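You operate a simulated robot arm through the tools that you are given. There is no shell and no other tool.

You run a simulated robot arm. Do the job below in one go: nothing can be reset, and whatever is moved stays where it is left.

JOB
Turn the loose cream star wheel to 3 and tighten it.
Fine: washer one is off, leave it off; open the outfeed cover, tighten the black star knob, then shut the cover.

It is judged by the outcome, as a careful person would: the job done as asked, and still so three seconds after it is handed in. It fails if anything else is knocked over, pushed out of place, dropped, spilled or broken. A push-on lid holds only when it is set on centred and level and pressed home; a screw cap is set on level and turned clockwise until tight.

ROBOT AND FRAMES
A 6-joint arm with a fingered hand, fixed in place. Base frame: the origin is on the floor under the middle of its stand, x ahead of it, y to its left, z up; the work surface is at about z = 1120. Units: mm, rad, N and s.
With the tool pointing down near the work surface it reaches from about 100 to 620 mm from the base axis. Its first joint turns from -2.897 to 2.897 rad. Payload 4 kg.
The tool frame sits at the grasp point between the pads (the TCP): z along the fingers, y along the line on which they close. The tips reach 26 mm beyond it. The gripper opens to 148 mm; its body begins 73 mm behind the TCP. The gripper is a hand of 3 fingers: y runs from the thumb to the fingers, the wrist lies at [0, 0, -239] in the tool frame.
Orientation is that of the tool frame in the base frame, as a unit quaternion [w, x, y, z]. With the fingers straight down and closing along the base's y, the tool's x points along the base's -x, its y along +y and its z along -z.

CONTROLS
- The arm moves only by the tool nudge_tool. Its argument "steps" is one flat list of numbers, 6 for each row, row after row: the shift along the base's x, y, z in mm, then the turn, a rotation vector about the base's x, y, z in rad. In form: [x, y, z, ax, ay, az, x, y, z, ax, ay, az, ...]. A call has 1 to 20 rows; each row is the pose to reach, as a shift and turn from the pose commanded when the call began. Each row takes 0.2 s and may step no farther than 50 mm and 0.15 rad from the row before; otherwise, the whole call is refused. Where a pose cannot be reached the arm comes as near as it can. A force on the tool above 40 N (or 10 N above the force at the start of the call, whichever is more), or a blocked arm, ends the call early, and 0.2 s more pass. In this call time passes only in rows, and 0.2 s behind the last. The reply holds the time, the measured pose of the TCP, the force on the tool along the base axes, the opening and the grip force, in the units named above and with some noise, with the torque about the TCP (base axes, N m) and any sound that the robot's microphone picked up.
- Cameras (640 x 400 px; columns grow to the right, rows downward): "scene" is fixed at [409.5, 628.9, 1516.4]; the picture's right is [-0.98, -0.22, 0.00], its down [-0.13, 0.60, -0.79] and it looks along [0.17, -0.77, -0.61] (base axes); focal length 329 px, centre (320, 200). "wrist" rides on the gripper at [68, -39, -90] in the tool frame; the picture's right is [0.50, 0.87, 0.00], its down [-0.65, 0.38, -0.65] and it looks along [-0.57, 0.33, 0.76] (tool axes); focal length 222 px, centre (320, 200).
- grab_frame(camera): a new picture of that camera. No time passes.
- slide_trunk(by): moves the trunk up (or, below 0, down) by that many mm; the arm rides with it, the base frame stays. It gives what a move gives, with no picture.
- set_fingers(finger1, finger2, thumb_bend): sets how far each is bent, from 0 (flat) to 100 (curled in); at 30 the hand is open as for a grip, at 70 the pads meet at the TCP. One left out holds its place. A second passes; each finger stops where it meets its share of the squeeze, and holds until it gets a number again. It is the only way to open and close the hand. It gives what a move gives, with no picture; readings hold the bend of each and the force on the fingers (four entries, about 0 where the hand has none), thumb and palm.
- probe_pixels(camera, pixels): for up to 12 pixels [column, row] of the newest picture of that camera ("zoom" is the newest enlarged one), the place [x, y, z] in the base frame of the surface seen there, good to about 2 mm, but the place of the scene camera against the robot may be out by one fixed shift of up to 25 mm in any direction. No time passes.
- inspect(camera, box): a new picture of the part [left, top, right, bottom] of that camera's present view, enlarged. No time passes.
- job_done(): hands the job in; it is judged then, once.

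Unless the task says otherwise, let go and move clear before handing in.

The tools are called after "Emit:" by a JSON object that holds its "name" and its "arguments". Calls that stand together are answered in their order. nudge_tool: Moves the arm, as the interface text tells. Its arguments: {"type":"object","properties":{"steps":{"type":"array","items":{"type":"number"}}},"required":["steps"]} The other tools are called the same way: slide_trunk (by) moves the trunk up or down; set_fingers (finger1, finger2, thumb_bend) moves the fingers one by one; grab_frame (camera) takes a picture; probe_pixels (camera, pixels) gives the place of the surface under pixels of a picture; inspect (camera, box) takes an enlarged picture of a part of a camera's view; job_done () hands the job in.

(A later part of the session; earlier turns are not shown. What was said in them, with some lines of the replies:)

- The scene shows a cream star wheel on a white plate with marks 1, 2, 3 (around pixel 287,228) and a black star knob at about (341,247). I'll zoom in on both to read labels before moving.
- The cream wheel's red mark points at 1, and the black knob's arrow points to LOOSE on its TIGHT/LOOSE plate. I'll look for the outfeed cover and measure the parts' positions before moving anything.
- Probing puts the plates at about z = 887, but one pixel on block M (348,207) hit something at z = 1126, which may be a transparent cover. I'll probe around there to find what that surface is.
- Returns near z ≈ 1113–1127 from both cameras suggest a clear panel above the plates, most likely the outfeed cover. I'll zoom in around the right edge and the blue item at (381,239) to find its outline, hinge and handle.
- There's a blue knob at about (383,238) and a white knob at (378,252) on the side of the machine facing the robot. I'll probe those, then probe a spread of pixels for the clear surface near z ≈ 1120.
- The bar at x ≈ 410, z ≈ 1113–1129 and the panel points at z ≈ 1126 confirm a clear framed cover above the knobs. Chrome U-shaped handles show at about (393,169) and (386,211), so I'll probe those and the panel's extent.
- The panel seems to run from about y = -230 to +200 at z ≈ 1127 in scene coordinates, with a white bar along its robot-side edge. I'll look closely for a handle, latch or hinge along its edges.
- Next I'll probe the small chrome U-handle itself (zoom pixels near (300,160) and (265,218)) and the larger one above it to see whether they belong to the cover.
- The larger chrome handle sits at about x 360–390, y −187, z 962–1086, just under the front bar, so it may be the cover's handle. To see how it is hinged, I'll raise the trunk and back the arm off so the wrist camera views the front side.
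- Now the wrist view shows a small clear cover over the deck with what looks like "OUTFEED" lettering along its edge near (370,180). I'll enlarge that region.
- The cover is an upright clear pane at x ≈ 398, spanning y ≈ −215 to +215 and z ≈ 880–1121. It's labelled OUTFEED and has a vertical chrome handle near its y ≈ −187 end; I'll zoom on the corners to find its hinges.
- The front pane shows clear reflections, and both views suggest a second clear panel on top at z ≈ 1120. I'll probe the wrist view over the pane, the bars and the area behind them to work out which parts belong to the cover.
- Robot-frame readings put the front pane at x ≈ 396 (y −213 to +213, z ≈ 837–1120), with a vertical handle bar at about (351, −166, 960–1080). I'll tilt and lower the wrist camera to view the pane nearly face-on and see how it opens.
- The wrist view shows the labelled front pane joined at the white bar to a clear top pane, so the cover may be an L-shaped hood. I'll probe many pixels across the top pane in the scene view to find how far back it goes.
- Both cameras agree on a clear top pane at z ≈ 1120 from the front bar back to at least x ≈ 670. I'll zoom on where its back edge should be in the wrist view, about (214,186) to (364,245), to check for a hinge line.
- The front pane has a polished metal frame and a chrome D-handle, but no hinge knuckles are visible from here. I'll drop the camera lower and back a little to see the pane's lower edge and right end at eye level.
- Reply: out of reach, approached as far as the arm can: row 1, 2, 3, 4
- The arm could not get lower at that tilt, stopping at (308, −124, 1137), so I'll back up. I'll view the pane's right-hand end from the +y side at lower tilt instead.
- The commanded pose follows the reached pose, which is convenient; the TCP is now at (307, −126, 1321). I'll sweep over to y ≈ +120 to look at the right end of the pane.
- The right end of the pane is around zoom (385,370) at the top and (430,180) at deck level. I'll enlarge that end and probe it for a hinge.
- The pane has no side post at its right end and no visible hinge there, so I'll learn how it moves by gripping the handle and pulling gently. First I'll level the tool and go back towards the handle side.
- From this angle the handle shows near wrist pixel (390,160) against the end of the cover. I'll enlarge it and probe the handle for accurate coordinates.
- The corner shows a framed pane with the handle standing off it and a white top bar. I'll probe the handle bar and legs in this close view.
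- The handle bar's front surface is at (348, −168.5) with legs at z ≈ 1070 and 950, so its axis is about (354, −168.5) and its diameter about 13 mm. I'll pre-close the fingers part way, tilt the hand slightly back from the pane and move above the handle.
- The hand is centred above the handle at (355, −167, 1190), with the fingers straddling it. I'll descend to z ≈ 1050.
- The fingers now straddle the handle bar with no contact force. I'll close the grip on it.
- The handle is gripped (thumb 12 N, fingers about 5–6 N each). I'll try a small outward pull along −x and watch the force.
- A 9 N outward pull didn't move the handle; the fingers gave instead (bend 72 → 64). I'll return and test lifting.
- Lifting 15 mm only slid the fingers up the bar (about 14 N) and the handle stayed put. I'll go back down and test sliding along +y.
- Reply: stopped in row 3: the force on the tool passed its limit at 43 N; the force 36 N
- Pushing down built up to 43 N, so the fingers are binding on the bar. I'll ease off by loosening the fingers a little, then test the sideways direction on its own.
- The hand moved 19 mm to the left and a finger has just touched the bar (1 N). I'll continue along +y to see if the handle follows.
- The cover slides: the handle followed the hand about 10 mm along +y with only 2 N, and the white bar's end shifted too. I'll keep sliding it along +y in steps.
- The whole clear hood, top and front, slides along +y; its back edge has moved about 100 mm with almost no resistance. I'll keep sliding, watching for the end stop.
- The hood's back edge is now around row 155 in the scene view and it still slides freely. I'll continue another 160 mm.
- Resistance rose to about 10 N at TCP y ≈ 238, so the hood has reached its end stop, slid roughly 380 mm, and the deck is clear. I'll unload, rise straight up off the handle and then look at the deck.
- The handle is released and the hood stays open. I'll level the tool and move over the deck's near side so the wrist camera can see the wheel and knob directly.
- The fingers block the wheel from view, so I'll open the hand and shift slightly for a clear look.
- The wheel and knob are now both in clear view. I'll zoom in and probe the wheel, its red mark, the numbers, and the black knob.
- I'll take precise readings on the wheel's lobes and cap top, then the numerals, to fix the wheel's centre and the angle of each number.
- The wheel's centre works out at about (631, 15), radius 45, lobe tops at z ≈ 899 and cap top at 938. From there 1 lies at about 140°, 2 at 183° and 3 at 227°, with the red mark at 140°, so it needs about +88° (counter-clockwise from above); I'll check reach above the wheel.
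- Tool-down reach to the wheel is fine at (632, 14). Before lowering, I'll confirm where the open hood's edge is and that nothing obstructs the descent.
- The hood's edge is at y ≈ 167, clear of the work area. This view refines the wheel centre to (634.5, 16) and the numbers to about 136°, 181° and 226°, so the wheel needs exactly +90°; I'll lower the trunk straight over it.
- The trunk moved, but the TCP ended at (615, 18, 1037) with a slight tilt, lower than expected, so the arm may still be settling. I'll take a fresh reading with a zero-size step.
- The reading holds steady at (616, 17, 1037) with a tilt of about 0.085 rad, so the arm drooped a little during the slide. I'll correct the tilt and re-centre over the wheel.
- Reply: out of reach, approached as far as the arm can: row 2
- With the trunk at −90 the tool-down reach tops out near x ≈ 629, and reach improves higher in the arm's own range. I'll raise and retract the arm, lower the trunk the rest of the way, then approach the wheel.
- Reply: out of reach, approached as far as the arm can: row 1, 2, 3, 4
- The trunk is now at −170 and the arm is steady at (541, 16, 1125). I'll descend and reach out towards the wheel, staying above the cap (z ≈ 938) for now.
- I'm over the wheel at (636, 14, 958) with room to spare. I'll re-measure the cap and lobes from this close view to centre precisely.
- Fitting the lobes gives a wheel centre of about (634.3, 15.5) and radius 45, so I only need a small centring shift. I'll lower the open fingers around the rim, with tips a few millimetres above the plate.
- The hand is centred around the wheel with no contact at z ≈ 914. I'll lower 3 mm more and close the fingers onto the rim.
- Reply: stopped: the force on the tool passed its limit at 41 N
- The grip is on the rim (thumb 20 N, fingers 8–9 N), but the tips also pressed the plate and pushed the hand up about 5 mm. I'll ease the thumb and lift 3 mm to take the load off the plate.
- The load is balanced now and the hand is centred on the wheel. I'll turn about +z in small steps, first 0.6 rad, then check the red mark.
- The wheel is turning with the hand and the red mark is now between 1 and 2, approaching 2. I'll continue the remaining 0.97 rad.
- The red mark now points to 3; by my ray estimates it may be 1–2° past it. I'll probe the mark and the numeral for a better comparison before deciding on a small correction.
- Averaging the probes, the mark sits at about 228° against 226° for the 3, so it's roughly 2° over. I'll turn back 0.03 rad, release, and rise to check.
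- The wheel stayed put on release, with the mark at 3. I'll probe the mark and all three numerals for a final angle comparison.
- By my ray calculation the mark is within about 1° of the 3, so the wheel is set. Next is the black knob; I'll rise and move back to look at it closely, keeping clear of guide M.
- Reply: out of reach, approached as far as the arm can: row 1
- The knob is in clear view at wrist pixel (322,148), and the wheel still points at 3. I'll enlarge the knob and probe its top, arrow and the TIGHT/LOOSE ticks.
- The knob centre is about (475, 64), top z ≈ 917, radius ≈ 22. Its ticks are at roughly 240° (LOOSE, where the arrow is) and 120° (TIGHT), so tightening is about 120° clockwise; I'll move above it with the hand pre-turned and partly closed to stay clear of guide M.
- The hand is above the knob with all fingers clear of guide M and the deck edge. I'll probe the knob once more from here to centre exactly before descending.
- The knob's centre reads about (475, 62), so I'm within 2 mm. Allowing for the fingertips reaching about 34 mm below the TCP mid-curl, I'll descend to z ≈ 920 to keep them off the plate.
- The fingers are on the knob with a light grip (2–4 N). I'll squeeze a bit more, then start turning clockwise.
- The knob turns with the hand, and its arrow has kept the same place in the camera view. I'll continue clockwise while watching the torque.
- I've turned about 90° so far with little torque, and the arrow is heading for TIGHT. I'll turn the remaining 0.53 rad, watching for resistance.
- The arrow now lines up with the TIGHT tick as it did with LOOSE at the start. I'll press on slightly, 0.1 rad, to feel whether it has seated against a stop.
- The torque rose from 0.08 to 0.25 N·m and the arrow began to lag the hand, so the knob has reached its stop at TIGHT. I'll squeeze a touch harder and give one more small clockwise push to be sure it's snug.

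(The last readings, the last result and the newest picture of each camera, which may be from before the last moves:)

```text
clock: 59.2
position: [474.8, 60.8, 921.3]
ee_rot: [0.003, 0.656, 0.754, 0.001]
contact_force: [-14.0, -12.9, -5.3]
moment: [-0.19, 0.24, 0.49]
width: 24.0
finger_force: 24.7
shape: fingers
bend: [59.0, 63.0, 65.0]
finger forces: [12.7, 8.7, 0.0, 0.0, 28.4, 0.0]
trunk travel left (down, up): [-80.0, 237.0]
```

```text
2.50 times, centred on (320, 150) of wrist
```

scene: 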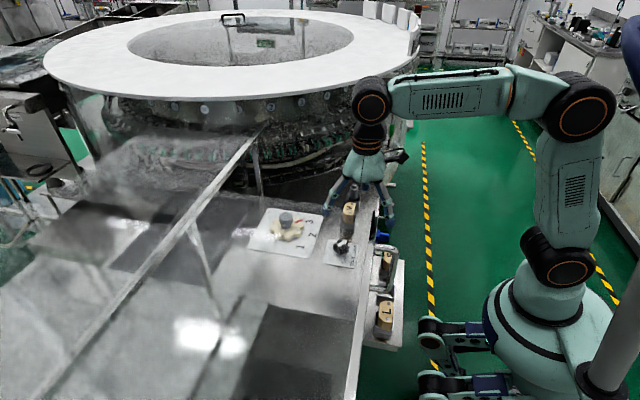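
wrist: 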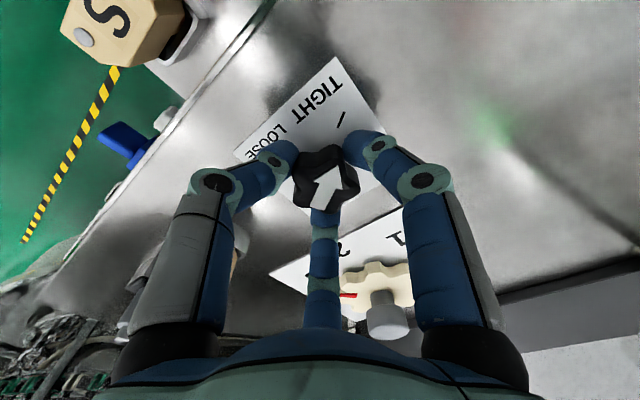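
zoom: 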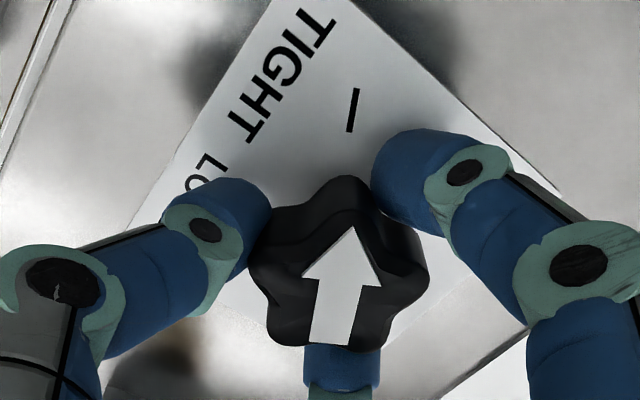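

The knob held at the TIGHT tick with torque rising to 0.49 N·m while the hand slipped round it, so it's tight. I'll open the fingers part way and rise straight up.

Emit:
{"name": "set_fingers", "arguments": {"finger1": 44, "finger2": 44, "thumb_bend": 44}}

Emit:
{"name": "nudge_tool", "arguments": {"steps": [0, 0, 30, 0, 0, 0, 0, 0, 65, 0, 0, 0, 0, 0, 105, 0, 0, 0]}}

Emit:
{"name": "grab_frame", "arguments": {"camera": "wrist"}}

Emit:
{"name": "inspect", "arguments": {"camera": "wrist", "box": [240, 60, 400, 200]}}

Emit:
{"name": "inspect", "arguments": {"camera": "scene", "box": [230, 180, 380, 280]}}

```text
clock: 60.2
position: [475.3, 62.3, 921.0]
ee_rot: [0.003, 0.656, 0.755, 0.002]
contact_force: [-0.1, 0.0, -0.4]
moment: [-0.02, -0.01, -0.02]
width: 81.3
finger_force: 0.0
shape: fingers
bend: [44.0, 44.0, 44.0]
finger forces: [0.1, 0.1, 0.0, 0.1, 0.1, 0.0]
trunk travel left (down, up): [-80.0, 237.0]
```

```text
clock: 61.0
position: [475.5, 59.8, 1029.3]
ee_rot: [0.004, 0.656, 0.755, 0.001]
contact_force: [0.1, 0.3, -0.1]
moment: [0.02, 0.03, -0.01]
width: 81.4
finger_force: 0.0
shape: fingers
bend: [44.0, 44.0, 44.0]
finger forces: [0.0, 0.0, 0.0, 0.0, 0.0, 0.1]
trunk travel left (down, up): [-80.0, 237.0]
```

```text
taken
```

wrist: 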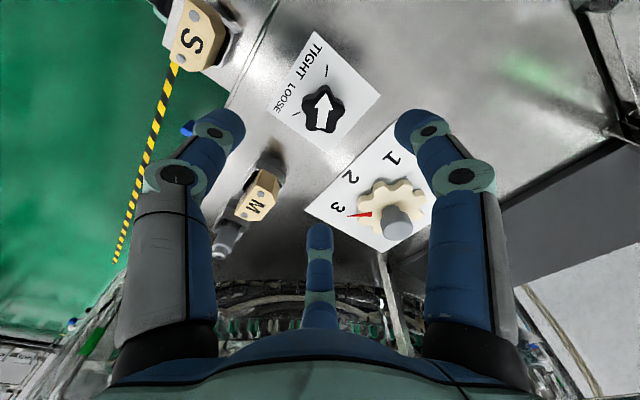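

```text
2.86 times, centred on (320, 130) of wrist
```

zoom: 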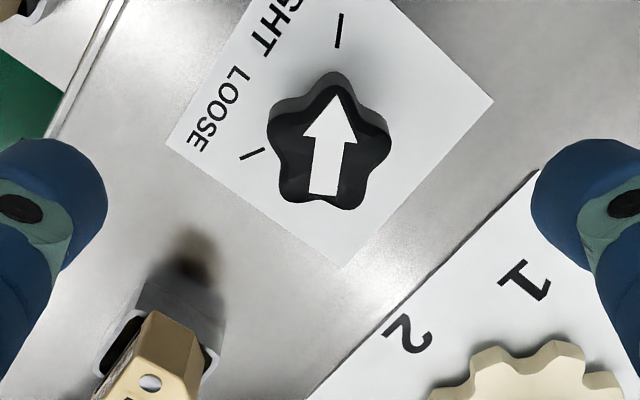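

```text
4.00 times, centred on (305, 230) of scene
```

zoom: 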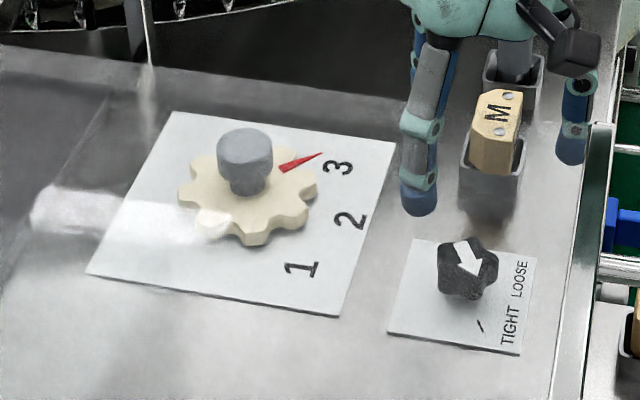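

The knob's arrow lines up with the TIGHT tick and stayed there. I'll check the wheel once more with a zoom before closing the hood.

Emit:
{"name": "inspect", "arguments": {"camera": "wrist", "box": [300, 140, 440, 250]}}

Emit:
{"name": "probe_pixels", "arguments": {"camera": "wrist", "pixels": [[338, 209], [350, 178], [393, 158], [350, 214], [356, 214], [362, 214], [368, 214], [380, 180], [355, 197], [419, 195], [397, 220], [370, 233]]}}

```text
3.64 times, centred on (370, 195) of wrist
```

zoom: 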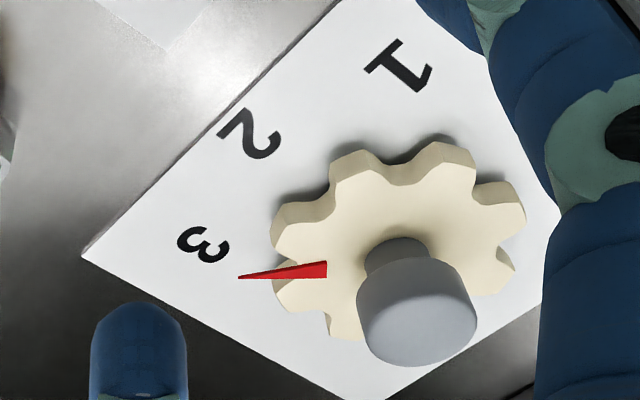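

```text
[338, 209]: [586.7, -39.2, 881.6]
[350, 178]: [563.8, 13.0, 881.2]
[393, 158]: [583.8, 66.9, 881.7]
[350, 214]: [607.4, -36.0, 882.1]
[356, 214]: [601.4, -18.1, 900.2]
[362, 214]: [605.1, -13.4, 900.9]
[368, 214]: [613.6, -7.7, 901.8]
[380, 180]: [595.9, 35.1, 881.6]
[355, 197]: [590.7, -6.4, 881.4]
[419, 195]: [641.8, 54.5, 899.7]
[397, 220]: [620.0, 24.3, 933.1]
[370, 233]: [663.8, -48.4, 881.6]
```

The mark sits at about 225°, squarely on the 3, and the knob is tight. Now I'll raise the trunk and go back to the hood handle to slide it shut.

Emit:
{"name": "slide_trunk", "arguments": {"by": 150}}

Emit:
{"name": "nudge_tool", "arguments": {"steps": [-20, 15, 20, 0, 0, -0.07, -45, 35, 20, 0, 0, -0.14, -70, 60, 20, 0, 0, -0.14, -90, 90, 20, 0, 0, -0.14, -110, 120, 20, 0, 0, -0.14, -121, 150, 20, 0, 0, -0.14]}}

Emit:
{"name": "grab_frame", "arguments": {"camera": "wrist"}}

Emit:
{"name": "grab_frame", "arguments": {"camera": "scene"}}

```text
clock: 62.8
position: [473.1, 63.5, 1176.5]
ee_rot: [0.003, 0.656, 0.754, 0.001]
contact_force: [-0.3, 0.3, -0.6]
moment: [0.02, 0.0, -0.01]
width: 81.6
finger_force: 0.1
shape: fingers
bend: [44.0, 44.0, 44.0]
finger forces: [0.0, 0.0, 0.0, 0.1, 0.0, 0.0]
trunk travel left (down, up): [-230.0, 87.0]
```

```text
clock: 64.2
position: [353.0, 213.2, 1197.0]
ee_rot: [0.003, 0.708, 0.707, 0.001]
contact_force: [1.3, 0.7, 0.5]
moment: [-0.01, 0.03, -0.01]
width: 81.3
finger_force: 0.0
shape: fingers
bend: [44.0, 44.0, 44.0]
finger forces: [0.0, 0.0, 0.0, 0.0, 0.0, 0.0]
trunk travel left (down, up): [-230.0, 87.0]
```

```text
taken
```

wrist: 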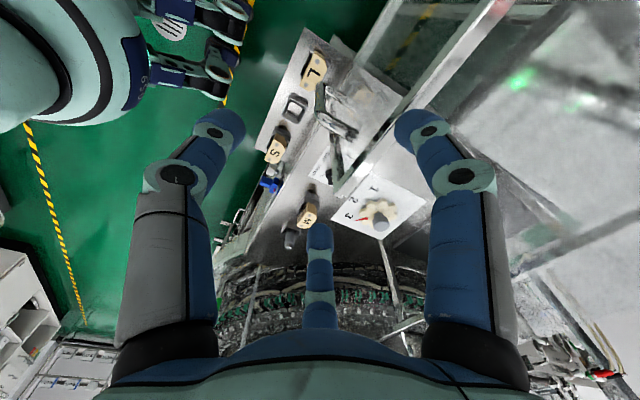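

```text
taken
```

scene: 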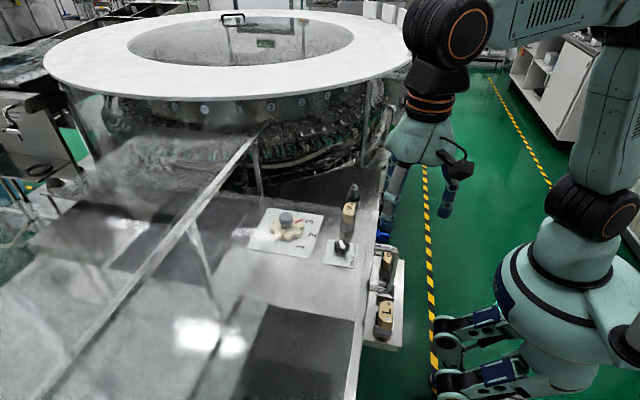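

I'm above the handle, which shows near wrist pixel (335,115). I'll set the fingers and tilt as before and probe the handle's exact position.

Emit:
{"name": "set_fingers", "arguments": {"finger1": 57, "finger2": 57, "thumb_bend": 52}}

Emit:
{"name": "nudge_tool", "arguments": {"steps": [0, 0, 0, 0, -0.1, 0, 0, 0, 0, 0, -0.2, 0]}}

Emit:
{"name": "inspect", "arguments": {"camera": "wrist", "box": [270, 60, 390, 180]}}

```text
clock: 65.2
position: [353.7, 212.1, 1197.0]
ee_rot: [0.003, 0.707, 0.707, 0.001]
contact_force: [0.4, 0.0, 0.4]
moment: [-0.01, 0.01, 0.0]
width: 49.7
finger_force: 0.1
shape: fingers
bend: [56.0, 56.0, 52.0]
finger forces: [0.1, 0.0, 0.0, 0.1, 0.1, 0.0]
trunk travel left (down, up): [-230.0, 87.0]
```

```text
clock: 65.8
position: [353.3, 211.5, 1198.2]
ee_rot: [0.074, 0.704, 0.702, 0.073]
contact_force: [1.1, -0.3, -0.3]
moment: [-0.02, 0.0, 0.04]
width: 49.4
finger_force: 0.0
shape: fingers
bend: [56.0, 56.0, 52.0]
finger forces: [0.0, 0.0, 0.0, 0.1, 0.0, 0.0]
trunk travel left (down, up): [-230.0, 87.0]
```

```text
3.33 times, centred on (330, 120) of wrist
```

zoom: 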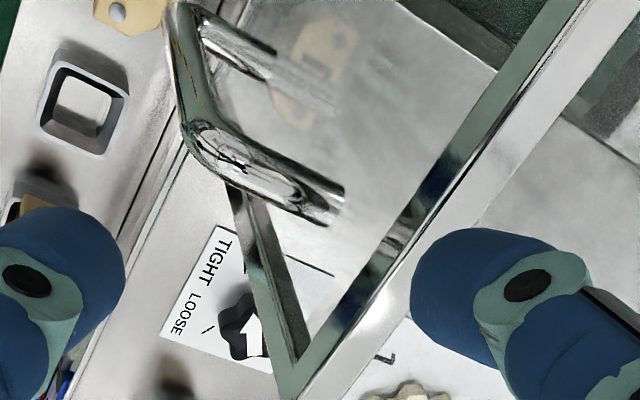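

Emit:
{"name": "probe_pixels", "arguments": {"camera": "zoom", "pixels": [[185, 40], [190, 80], [205, 130], [215, 145], [260, 170], [320, 200], [230, 45], [260, 60], [290, 385], [300, 370], [255, 230], [280, 320]]}}

```text
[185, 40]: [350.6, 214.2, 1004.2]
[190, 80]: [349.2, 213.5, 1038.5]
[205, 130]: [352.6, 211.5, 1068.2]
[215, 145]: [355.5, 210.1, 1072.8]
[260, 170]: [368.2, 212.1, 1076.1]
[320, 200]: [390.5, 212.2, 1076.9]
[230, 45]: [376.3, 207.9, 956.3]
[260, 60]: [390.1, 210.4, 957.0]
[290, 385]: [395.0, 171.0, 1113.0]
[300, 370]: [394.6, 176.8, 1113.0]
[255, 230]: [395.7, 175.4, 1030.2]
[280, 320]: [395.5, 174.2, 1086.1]
```

The handle bar's axis is at about (354.5, 212), so closing means sliding about −380 mm. I'll descend around it and curl the fingers in as before.

Emit:
{"name": "nudge_tool", "arguments": {"steps": [1, 0.5, -40, 0, 0, 0, 1, 0.5, -80, 0, 0, 0, 1, 0.5, -115, 0, 0, 0, 1, 0.5, -146, 0, 0, 0]}}

Emit:
{"name": "set_fingers", "arguments": {"finger1": 63, "finger2": 63, "thumb_bend": 60}}

Emit:
{"name": "nudge_tool", "arguments": {"steps": [0, -12, 0, 0, 0, 0, 0, -24, 0, 0, 0, 0, 0, -36, 0, 0, 0, 0, 0, -50, 0, 0, 0, 0]}}

Emit:
{"name": "grab_frame", "arguments": {"camera": "scene"}}

Emit:
{"name": "grab_frame", "arguments": {"camera": "wrist"}}

```text
clock: 66.8
position: [354.3, 213.8, 1047.9]
ee_rot: [0.074, 0.704, 0.703, 0.072]
contact_force: [-0.2, 0.3, -0.5]
moment: [0.0, -0.03, -0.01]
width: 49.4
finger_force: 0.1
shape: fingers
bend: [56.0, 56.0, 52.0]
finger forces: [0.0, 0.0, 0.0, 0.0, 0.1, 0.1]
trunk travel left (down, up): [-230.0, 87.0]
```

```text
clock: 67.8
position: [352.4, 213.2, 1050.3]
ee_rot: [0.073, 0.703, 0.703, 0.071]
contact_force: [-0.2, 1.0, 0.1]
moment: [-0.04, -0.01, -0.03]
width: 25.4
finger_force: 0.0
shape: fingers
bend: [63.0, 63.0, 60.0]
finger forces: [0.1, 0.0, 0.0, 0.1, 0.0, 0.0]
trunk travel left (down, up): [-230.0, 87.0]
```

```text
clock: 68.8
position: [354.7, 163.3, 1050.1]
ee_rot: [0.074, 0.704, 0.703, 0.072]
contact_force: [0.9, -0.9, 0.5]
moment: [0.0, -0.01, 0.01]
width: 25.9
finger_force: 0.5
shape: fingers
bend: [63.0, 63.0, 60.0]
finger forces: [0.5, 0.0, 0.0, 0.0, 0.0, 0.0]
trunk travel left (down, up): [-230.0, 87.0]
```

```text
taken
```

scene: 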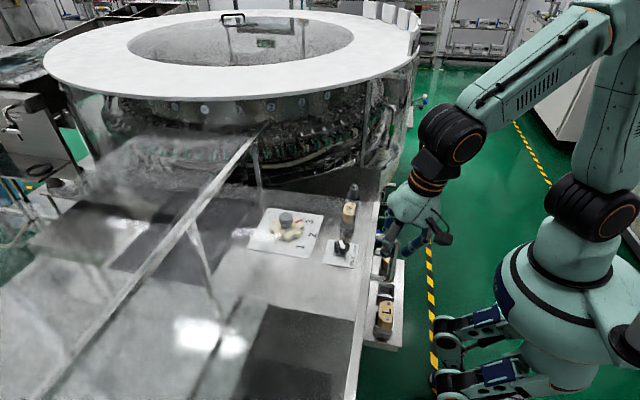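

```text
taken
```

wrist: 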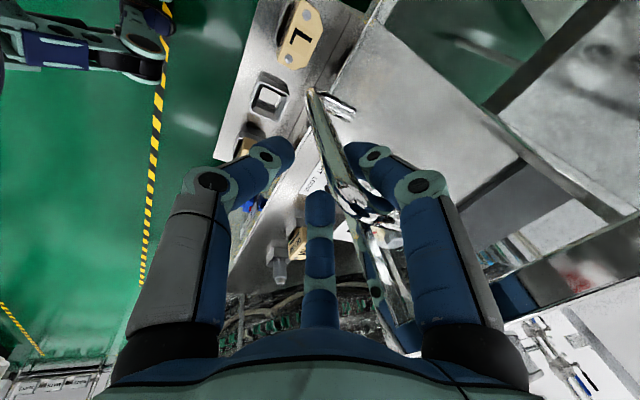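

The hood is sliding back with almost no force (0.5 N), the handle resting against the finger on its +y side. I'll keep closing in −y steps.

Emit:
{"name": "nudge_tool", "arguments": {"steps": [0, -16, 0, 0, 0, 0, 0, -32, 0, 0, 0, 0, 0, -48, 0, 0, 0, 0, 0, -64, 0, 0, 0, 0, 0, -80, 0, 0, 0, 0, 0, -96, 0, 0, 0, 0, 0, -112, 0, 0, 0, 0, 0, -128, 0, 0, 0, 0, 0, -144, 0, 0, 0, 0, 0, -160, 0, 0, 0, 0]}}

Emit:
{"name": "grab_frame", "arguments": {"camera": "scene"}}

Emit:
{"name": "grab_frame", "arguments": {"camera": "wrist"}}

```text
clock: 71.0
position: [355.8, 4.0, 1051.1]
ee_rot: [0.074, 0.703, 0.704, 0.071]
contact_force: [0.6, 1.1, -0.9]
moment: [-0.02, 0.0, -0.02]
width: 26.1
finger_force: 0.4
shape: fingers
bend: [63.0, 63.0, 60.0]
finger forces: [0.7, 0.0, 0.1, 0.1, 0.1, 0.0]
trunk travel left (down, up): [-230.0, 87.0]
```

```text
taken
```

scene: 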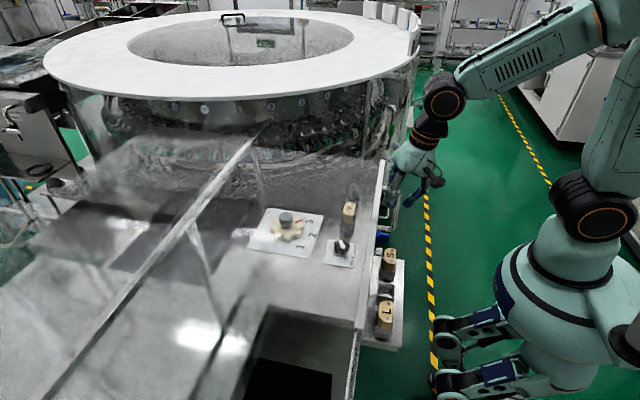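

```text
taken
```

wrist: 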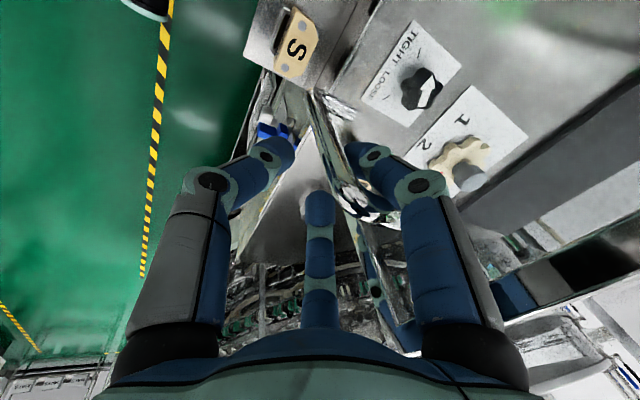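

The hood is about halfway closed and moving smoothly. I'll continue towards the closed position.

Emit:
{"name": "nudge_tool", "arguments": {"steps": [0, -16, 0, 0, 0, 0, 0, -32, 0, 0, 0, 0, 0, -48, 0, 0, 0, 0, 0, -64, 0, 0, 0, 0, 0, -80, 0, 0, 0, 0, 0, -96, 0, 0, 0, 0, 0, -112, 0, 0, 0, 0, 0, -128, 0, 0, 0, 0, 0, -144, 0, 0, 0, 0, 0, -160, 0, 0, 0, 0]}}

Emit:
{"name": "nudge_tool", "arguments": {"steps": [0, -10, 0, 0, 0, 0, 0, -18, 0, 0, 0, 0, 0, -24, 0, 0, 0, 0, 0, -30, 0, 0, 0, 0, 0, -36, 0, 0, 0, 0]}}

Emit:
{"name": "grab_frame", "arguments": {"camera": "scene"}}

Emit:
{"name": "grab_frame", "arguments": {"camera": "wrist"}}

```text
clock: 73.2
position: [356.2, -159.0, 1050.3]
ee_rot: [0.074, 0.704, 0.703, 0.071]
contact_force: [1.5, -0.5, 0.0]
moment: [0.01, -0.01, 0.03]
width: 25.6
finger_force: 0.1
shape: fingers
bend: [63.0, 63.0, 60.0]
finger forces: [0.3, 0.0, 0.0, 0.1, 0.1, 0.0]
trunk travel left (down, up): [-230.0, 87.0]
```

```text
clock: 74.4
position: [353.7, -192.8, 1050.4]
ee_rot: [0.075, 0.703, 0.703, 0.072]
contact_force: [1.8, 3.3, -1.6]
moment: [-0.03, -0.02, 0.03]
width: 28.0
finger_force: 1.9
shape: fingers
bend: [61.0, 63.0, 60.0]
finger forces: [4.0, 0.0, 0.0, 0.1, 0.0, 0.0]
trunk travel left (down, up): [-230.0, 87.0]
```

```text
taken
```

scene: 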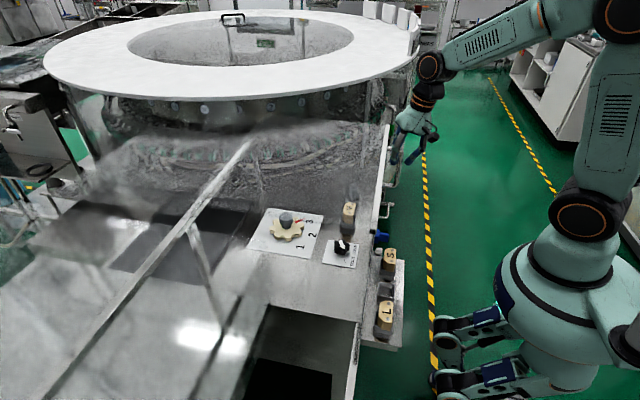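

```text
taken
```

wrist: 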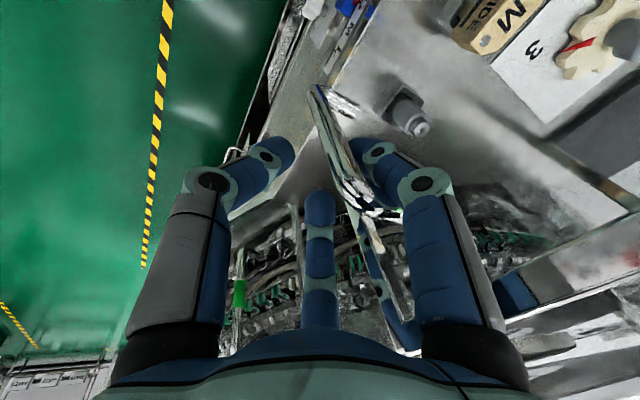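

The push force has risen to 4 N near TCP y = −193, so the hood is meeting its closed stop. I'll push a few millimetres more to seat it and check the handle against its original position (y ≈ −168.5).

Emit:
{"name": "nudge_tool", "arguments": {"steps": [0, -4, 0, 0, 0, 0, 0, -8, 0, 0, 0, 0]}}

Emit:
{"name": "inspect", "arguments": {"camera": "scene", "box": [360, 190, 420, 240]}}

Emit:
{"name": "probe_pixels", "arguments": {"camera": "zoom", "pixels": [[200, 200], [220, 100], [210, 330], [190, 345], [205, 345], [195, 310], [185, 300], [215, 250], [240, 300], [230, 330], [180, 335], [200, 320]]}}

Emit:
{"name": "inspect", "arguments": {"camera": "scene", "box": [365, 110, 425, 170]}}

```text
clock: 75.0
position: [355.3, -199.6, 1052.2]
ee_rot: [0.073, 0.704, 0.703, 0.07]
contact_force: [0.0, 13.9, -1.5]
moment: [-0.29, 0.02, 0.22]
width: 32.4
finger_force: 6.8
shape: fingers
bend: [57.0, 63.0, 60.0]
finger forces: [14.1, 0.0, 0.1, 0.0, 0.0, 0.1]
trunk travel left (down, up): [-230.0, 87.0]
```

```text
8.00 times, centred on (390, 215) of scene
```

zoom: 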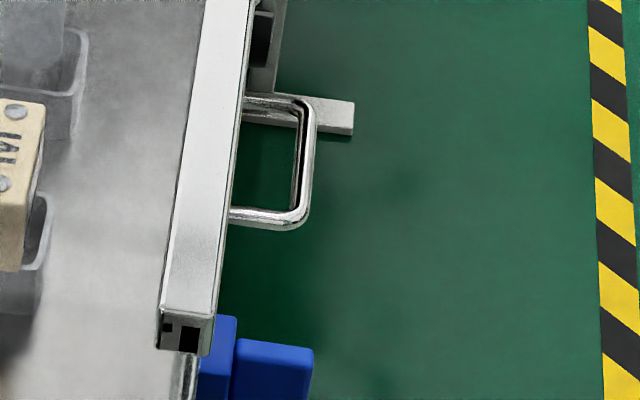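

```text
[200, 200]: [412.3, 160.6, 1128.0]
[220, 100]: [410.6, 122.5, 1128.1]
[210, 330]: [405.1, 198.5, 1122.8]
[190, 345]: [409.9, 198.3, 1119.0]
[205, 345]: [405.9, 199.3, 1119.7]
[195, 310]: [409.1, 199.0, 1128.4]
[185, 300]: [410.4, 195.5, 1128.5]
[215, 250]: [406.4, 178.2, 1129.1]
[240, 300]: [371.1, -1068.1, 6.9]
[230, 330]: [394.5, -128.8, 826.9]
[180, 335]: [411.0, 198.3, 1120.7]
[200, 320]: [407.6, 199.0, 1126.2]
```

```text
6.67 times, centred on (395, 140) of scene
```

zoom: 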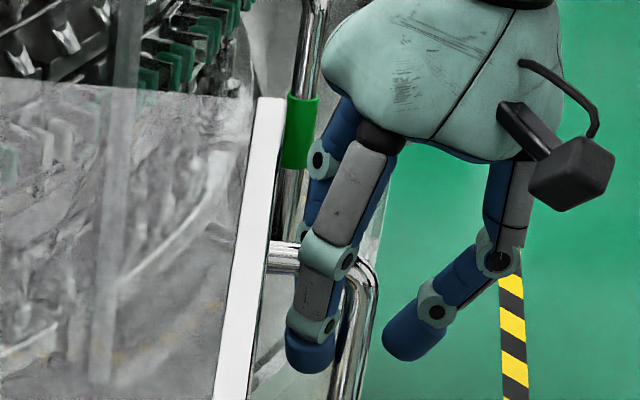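

The front bar's end is back at its original place (zoom pixel (185,350), y ≈ 198 in scene coordinates) with 14 N against the stop, so the hood is fully shut. I'll re-centre on the handle without touching it, open slightly and rise clear.

Emit:
{"name": "nudge_tool", "arguments": {"steps": [0, 10, 0, 0, 0, 0, 0, 20, 0, 0, 0, 0, 0, 30, 0, 0, 0, 0]}}

Emit:
{"name": "set_fingers", "arguments": {"finger1": 56, "finger2": 56, "thumb_bend": 51}}

Emit:
{"name": "nudge_tool", "arguments": {"steps": [0, 0, 40, 0, 0, 0, 0, 0, 80, 0, 0, 0, 0, 0, 120, 0, 0, 0, 0, 0, 150, 0, 0, 0]}}

Emit:
{"name": "grab_frame", "arguments": {"camera": "wrist"}}

Emit:
{"name": "grab_frame", "arguments": {"camera": "scene"}}

```text
clock: 75.8
position: [355.1, -171.7, 1051.3]
ee_rot: [0.074, 0.704, 0.703, 0.071]
contact_force: [0.6, 0.0, 0.2]
moment: [0.02, -0.03, 0.03]
width: 25.5
finger_force: 0.0
shape: fingers
bend: [63.0, 63.0, 60.0]
finger forces: [0.1, 0.1, 0.0, 0.0, 0.0, 0.1]
trunk travel left (down, up): [-230.0, 87.0]
```

```text
clock: 76.8
position: [355.2, -170.8, 1051.1]
ee_rot: [0.073, 0.703, 0.703, 0.071]
contact_force: [-0.5, -0.4, 0.4]
moment: [-0.01, -0.02, 0.01]
width: 50.4
finger_force: 0.0
shape: fingers
bend: [56.0, 56.0, 51.0]
finger forces: [0.0, 0.1, 0.0, 0.0, 0.0, 0.0]
trunk travel left (down, up): [-230.0, 87.0]
```

```text
clock: 77.8
position: [354.1, -171.0, 1200.8]
ee_rot: [0.073, 0.703, 0.704, 0.073]
contact_force: [-0.3, 0.2, 0.4]
moment: [0.01, 0.0, -0.02]
width: 50.5
finger_force: 0.0
shape: fingers
bend: [56.0, 56.0, 51.0]
finger forces: [0.1, 0.1, 0.0, 0.0, 0.1, 0.1]
trunk travel left (down, up): [-230.0, 87.0]
```

```text
taken
```

wrist: 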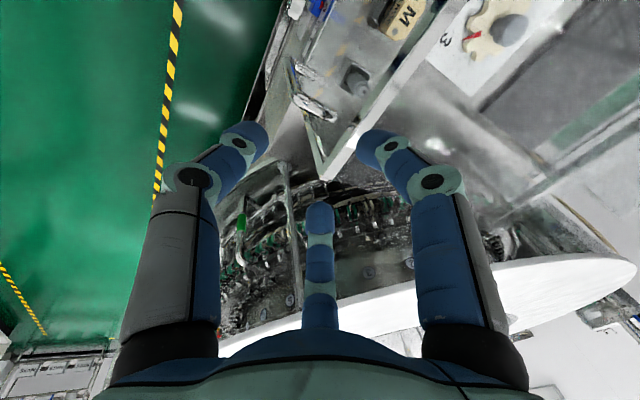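

```text
taken
```

scene: 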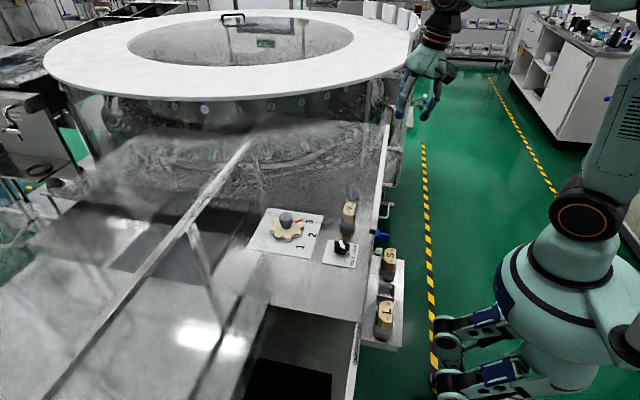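

The hood is shut and the hand is clear above it. I'll back the arm off a little and take final close-ups of the wheel, knob and hood.

Emit:
{"name": "nudge_tool", "arguments": {"steps": [-35, 0, 15, 0, 0, 0, -70, 0, 30, 0, 0, 0]}}

Emit:
{"name": "inspect", "arguments": {"camera": "scene", "box": [240, 190, 400, 280]}}

Emit:
{"name": "inspect", "arguments": {"camera": "scene", "box": [360, 110, 420, 250]}}

Emit:
{"name": "inspect", "arguments": {"camera": "scene", "box": [340, 180, 430, 350]}}

```text
clock: 78.6
position: [294.9, -177.4, 1201.4]
ee_rot: [0.034, 0.708, 0.702, 0.067]
contact_force: [-0.9, -0.4, 0.6]
moment: [-0.01, 0.02, -0.03]
width: 50.3
finger_force: 0.1
shape: fingers
bend: [56.0, 56.0, 51.0]
finger forces: [0.0, 0.1, 0.0, 0.0, 0.1, 0.0]
trunk travel left (down, up): [-230.0, 87.0]
stopped in row 2: the arm was blocked; the commanded pose is now the measured one
```

```text
4.00 times, centred on (320, 235) of scene
```

zoom: 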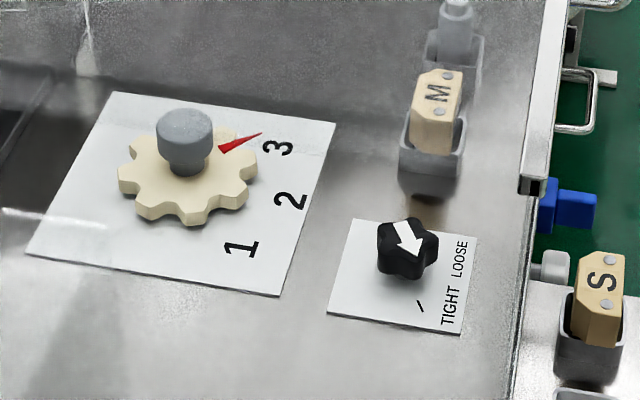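

```text
2.86 times, centred on (390, 180) of scene
```

zoom: 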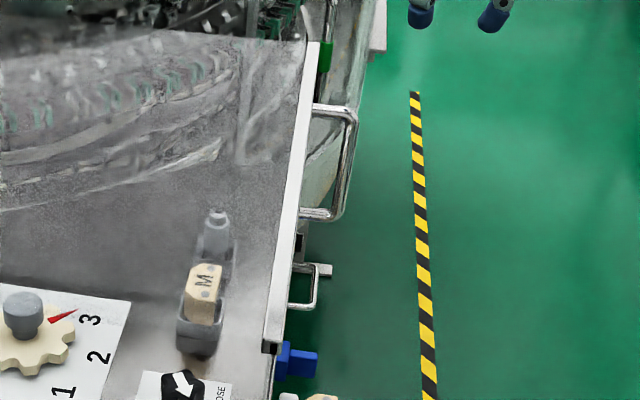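

```text
2.35 times, centred on (385, 265) of scene
```

zoom: 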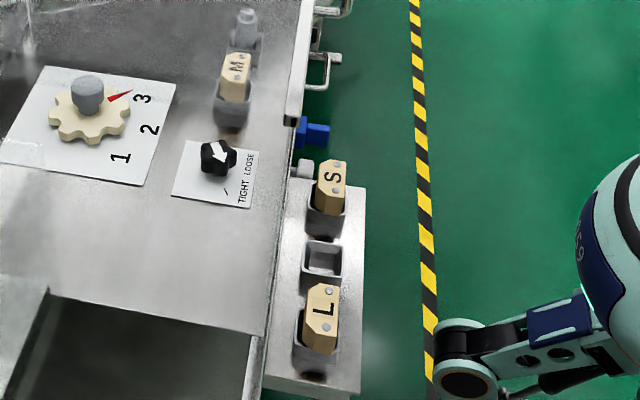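

The wheel reads 3, the knob is at TIGHT and the hood is closed. The last backing-off move reported the arm blocked at (295, −177, 1201), so I'll look at the whole scene to see why before handing in.

Emit:
{"name": "grab_frame", "arguments": {"camera": "scene"}}

Emit:
{"name": "grab_frame", "arguments": {"camera": "wrist"}}

Emit:
{"name": "nudge_tool", "arguments": {"steps": [0, 0, 0, 0, 0, 0]}}

```text
taken
```

scene: 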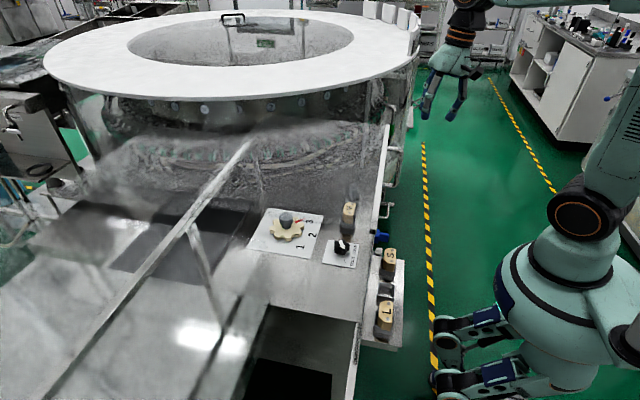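

```text
taken
```

wrist: 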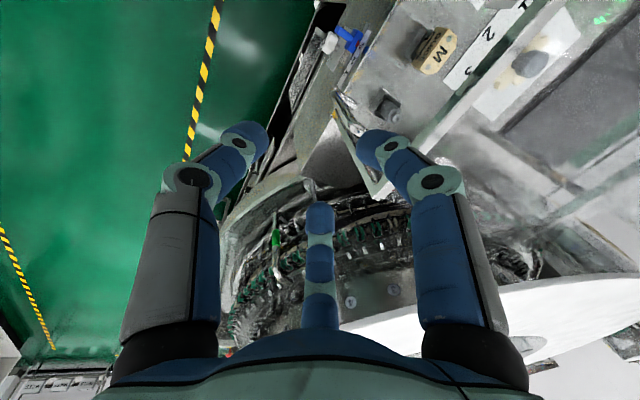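

```text
clock: 79.0
position: [295.0, -177.7, 1201.8]
ee_rot: [0.034, 0.709, 0.701, 0.068]
contact_force: [-0.2, -0.3, 0.2]
moment: [-0.02, -0.01, -0.02]
width: 50.4
finger_force: 0.0
shape: fingers
bend: [56.0, 56.0, 51.0]
finger forces: [0.0, 0.0, 0.0, 0.1, 0.0, 0.1]
trunk travel left (down, up): [-230.0, 87.0]
```

The hand hangs free with zero contact force; the block was only the arm's own limit near the body. I'll do a last check that the hood's handle and bar are where they were at the start, and that the knob's arrow is still on TIGHT.

Emit:
{"name": "inspect", "arguments": {"camera": "scene", "box": [370, 150, 410, 200]}}

Emit:
{"name": "probe_pixels", "arguments": {"camera": "zoom", "pixels": [[360, 275], [340, 280], [370, 285], [310, 265]]}}

Emit:
{"name": "inspect", "arguments": {"camera": "scene", "box": [320, 225, 370, 275]}}

```text
8.00 times, centred on (390, 175) of scene
```

zoom: 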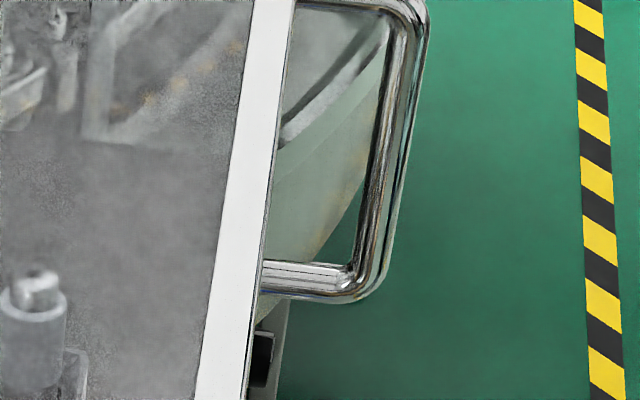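

```text
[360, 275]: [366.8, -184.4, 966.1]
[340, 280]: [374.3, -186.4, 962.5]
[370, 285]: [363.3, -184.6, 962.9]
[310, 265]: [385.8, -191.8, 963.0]
```

```text
8.00 times, centred on (345, 250) of scene
```

zoom: 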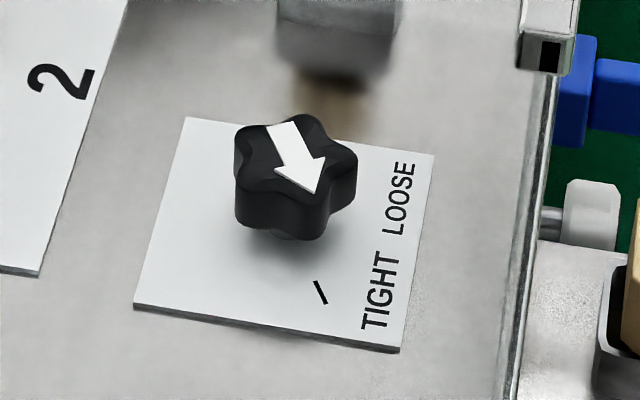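

The handle probes match their starting values to about 2 mm, so the hood is fully shut. The knob's arrow is parallel to the TIGHT tick, the wheel reads 3, and the hand is clear, so I'm handing the job in.

Emit:
{"name": "job_done", "arguments": {}}

```text
The job is handed in.
```

The cream star wheel is set to 3 and locked, and the outfeed cover is shut again. I've handed the job in; no result has come back yet.

- **Cover:** it is a clear hood that slides sideways. I slid it about 380 mm to its open stop, then back to its closed stop. The handle is where it started, to within about 2 mm.
- **Star wheel:** I turned it about 90° from 1. The red mark points at the 3, within about 1–2° by my measurements.
- **Black star knob:** I turned it about 120° clockwise from LOOSE to TIGHT, where it stopped. I pushed it a little further to about 0.5 N·m and it stayed at TIGHT after I let go.
- **Everything else:** I didn't touch washer one, the size guides, the blue pointer or the white knob.

When I backed the arm away at the end, the move stopped early because the arm was blocked. There was no force on the hand. I think it was the arm's own limit near the robot's body, but I didn't confirm that. The hand is clear of the hood.
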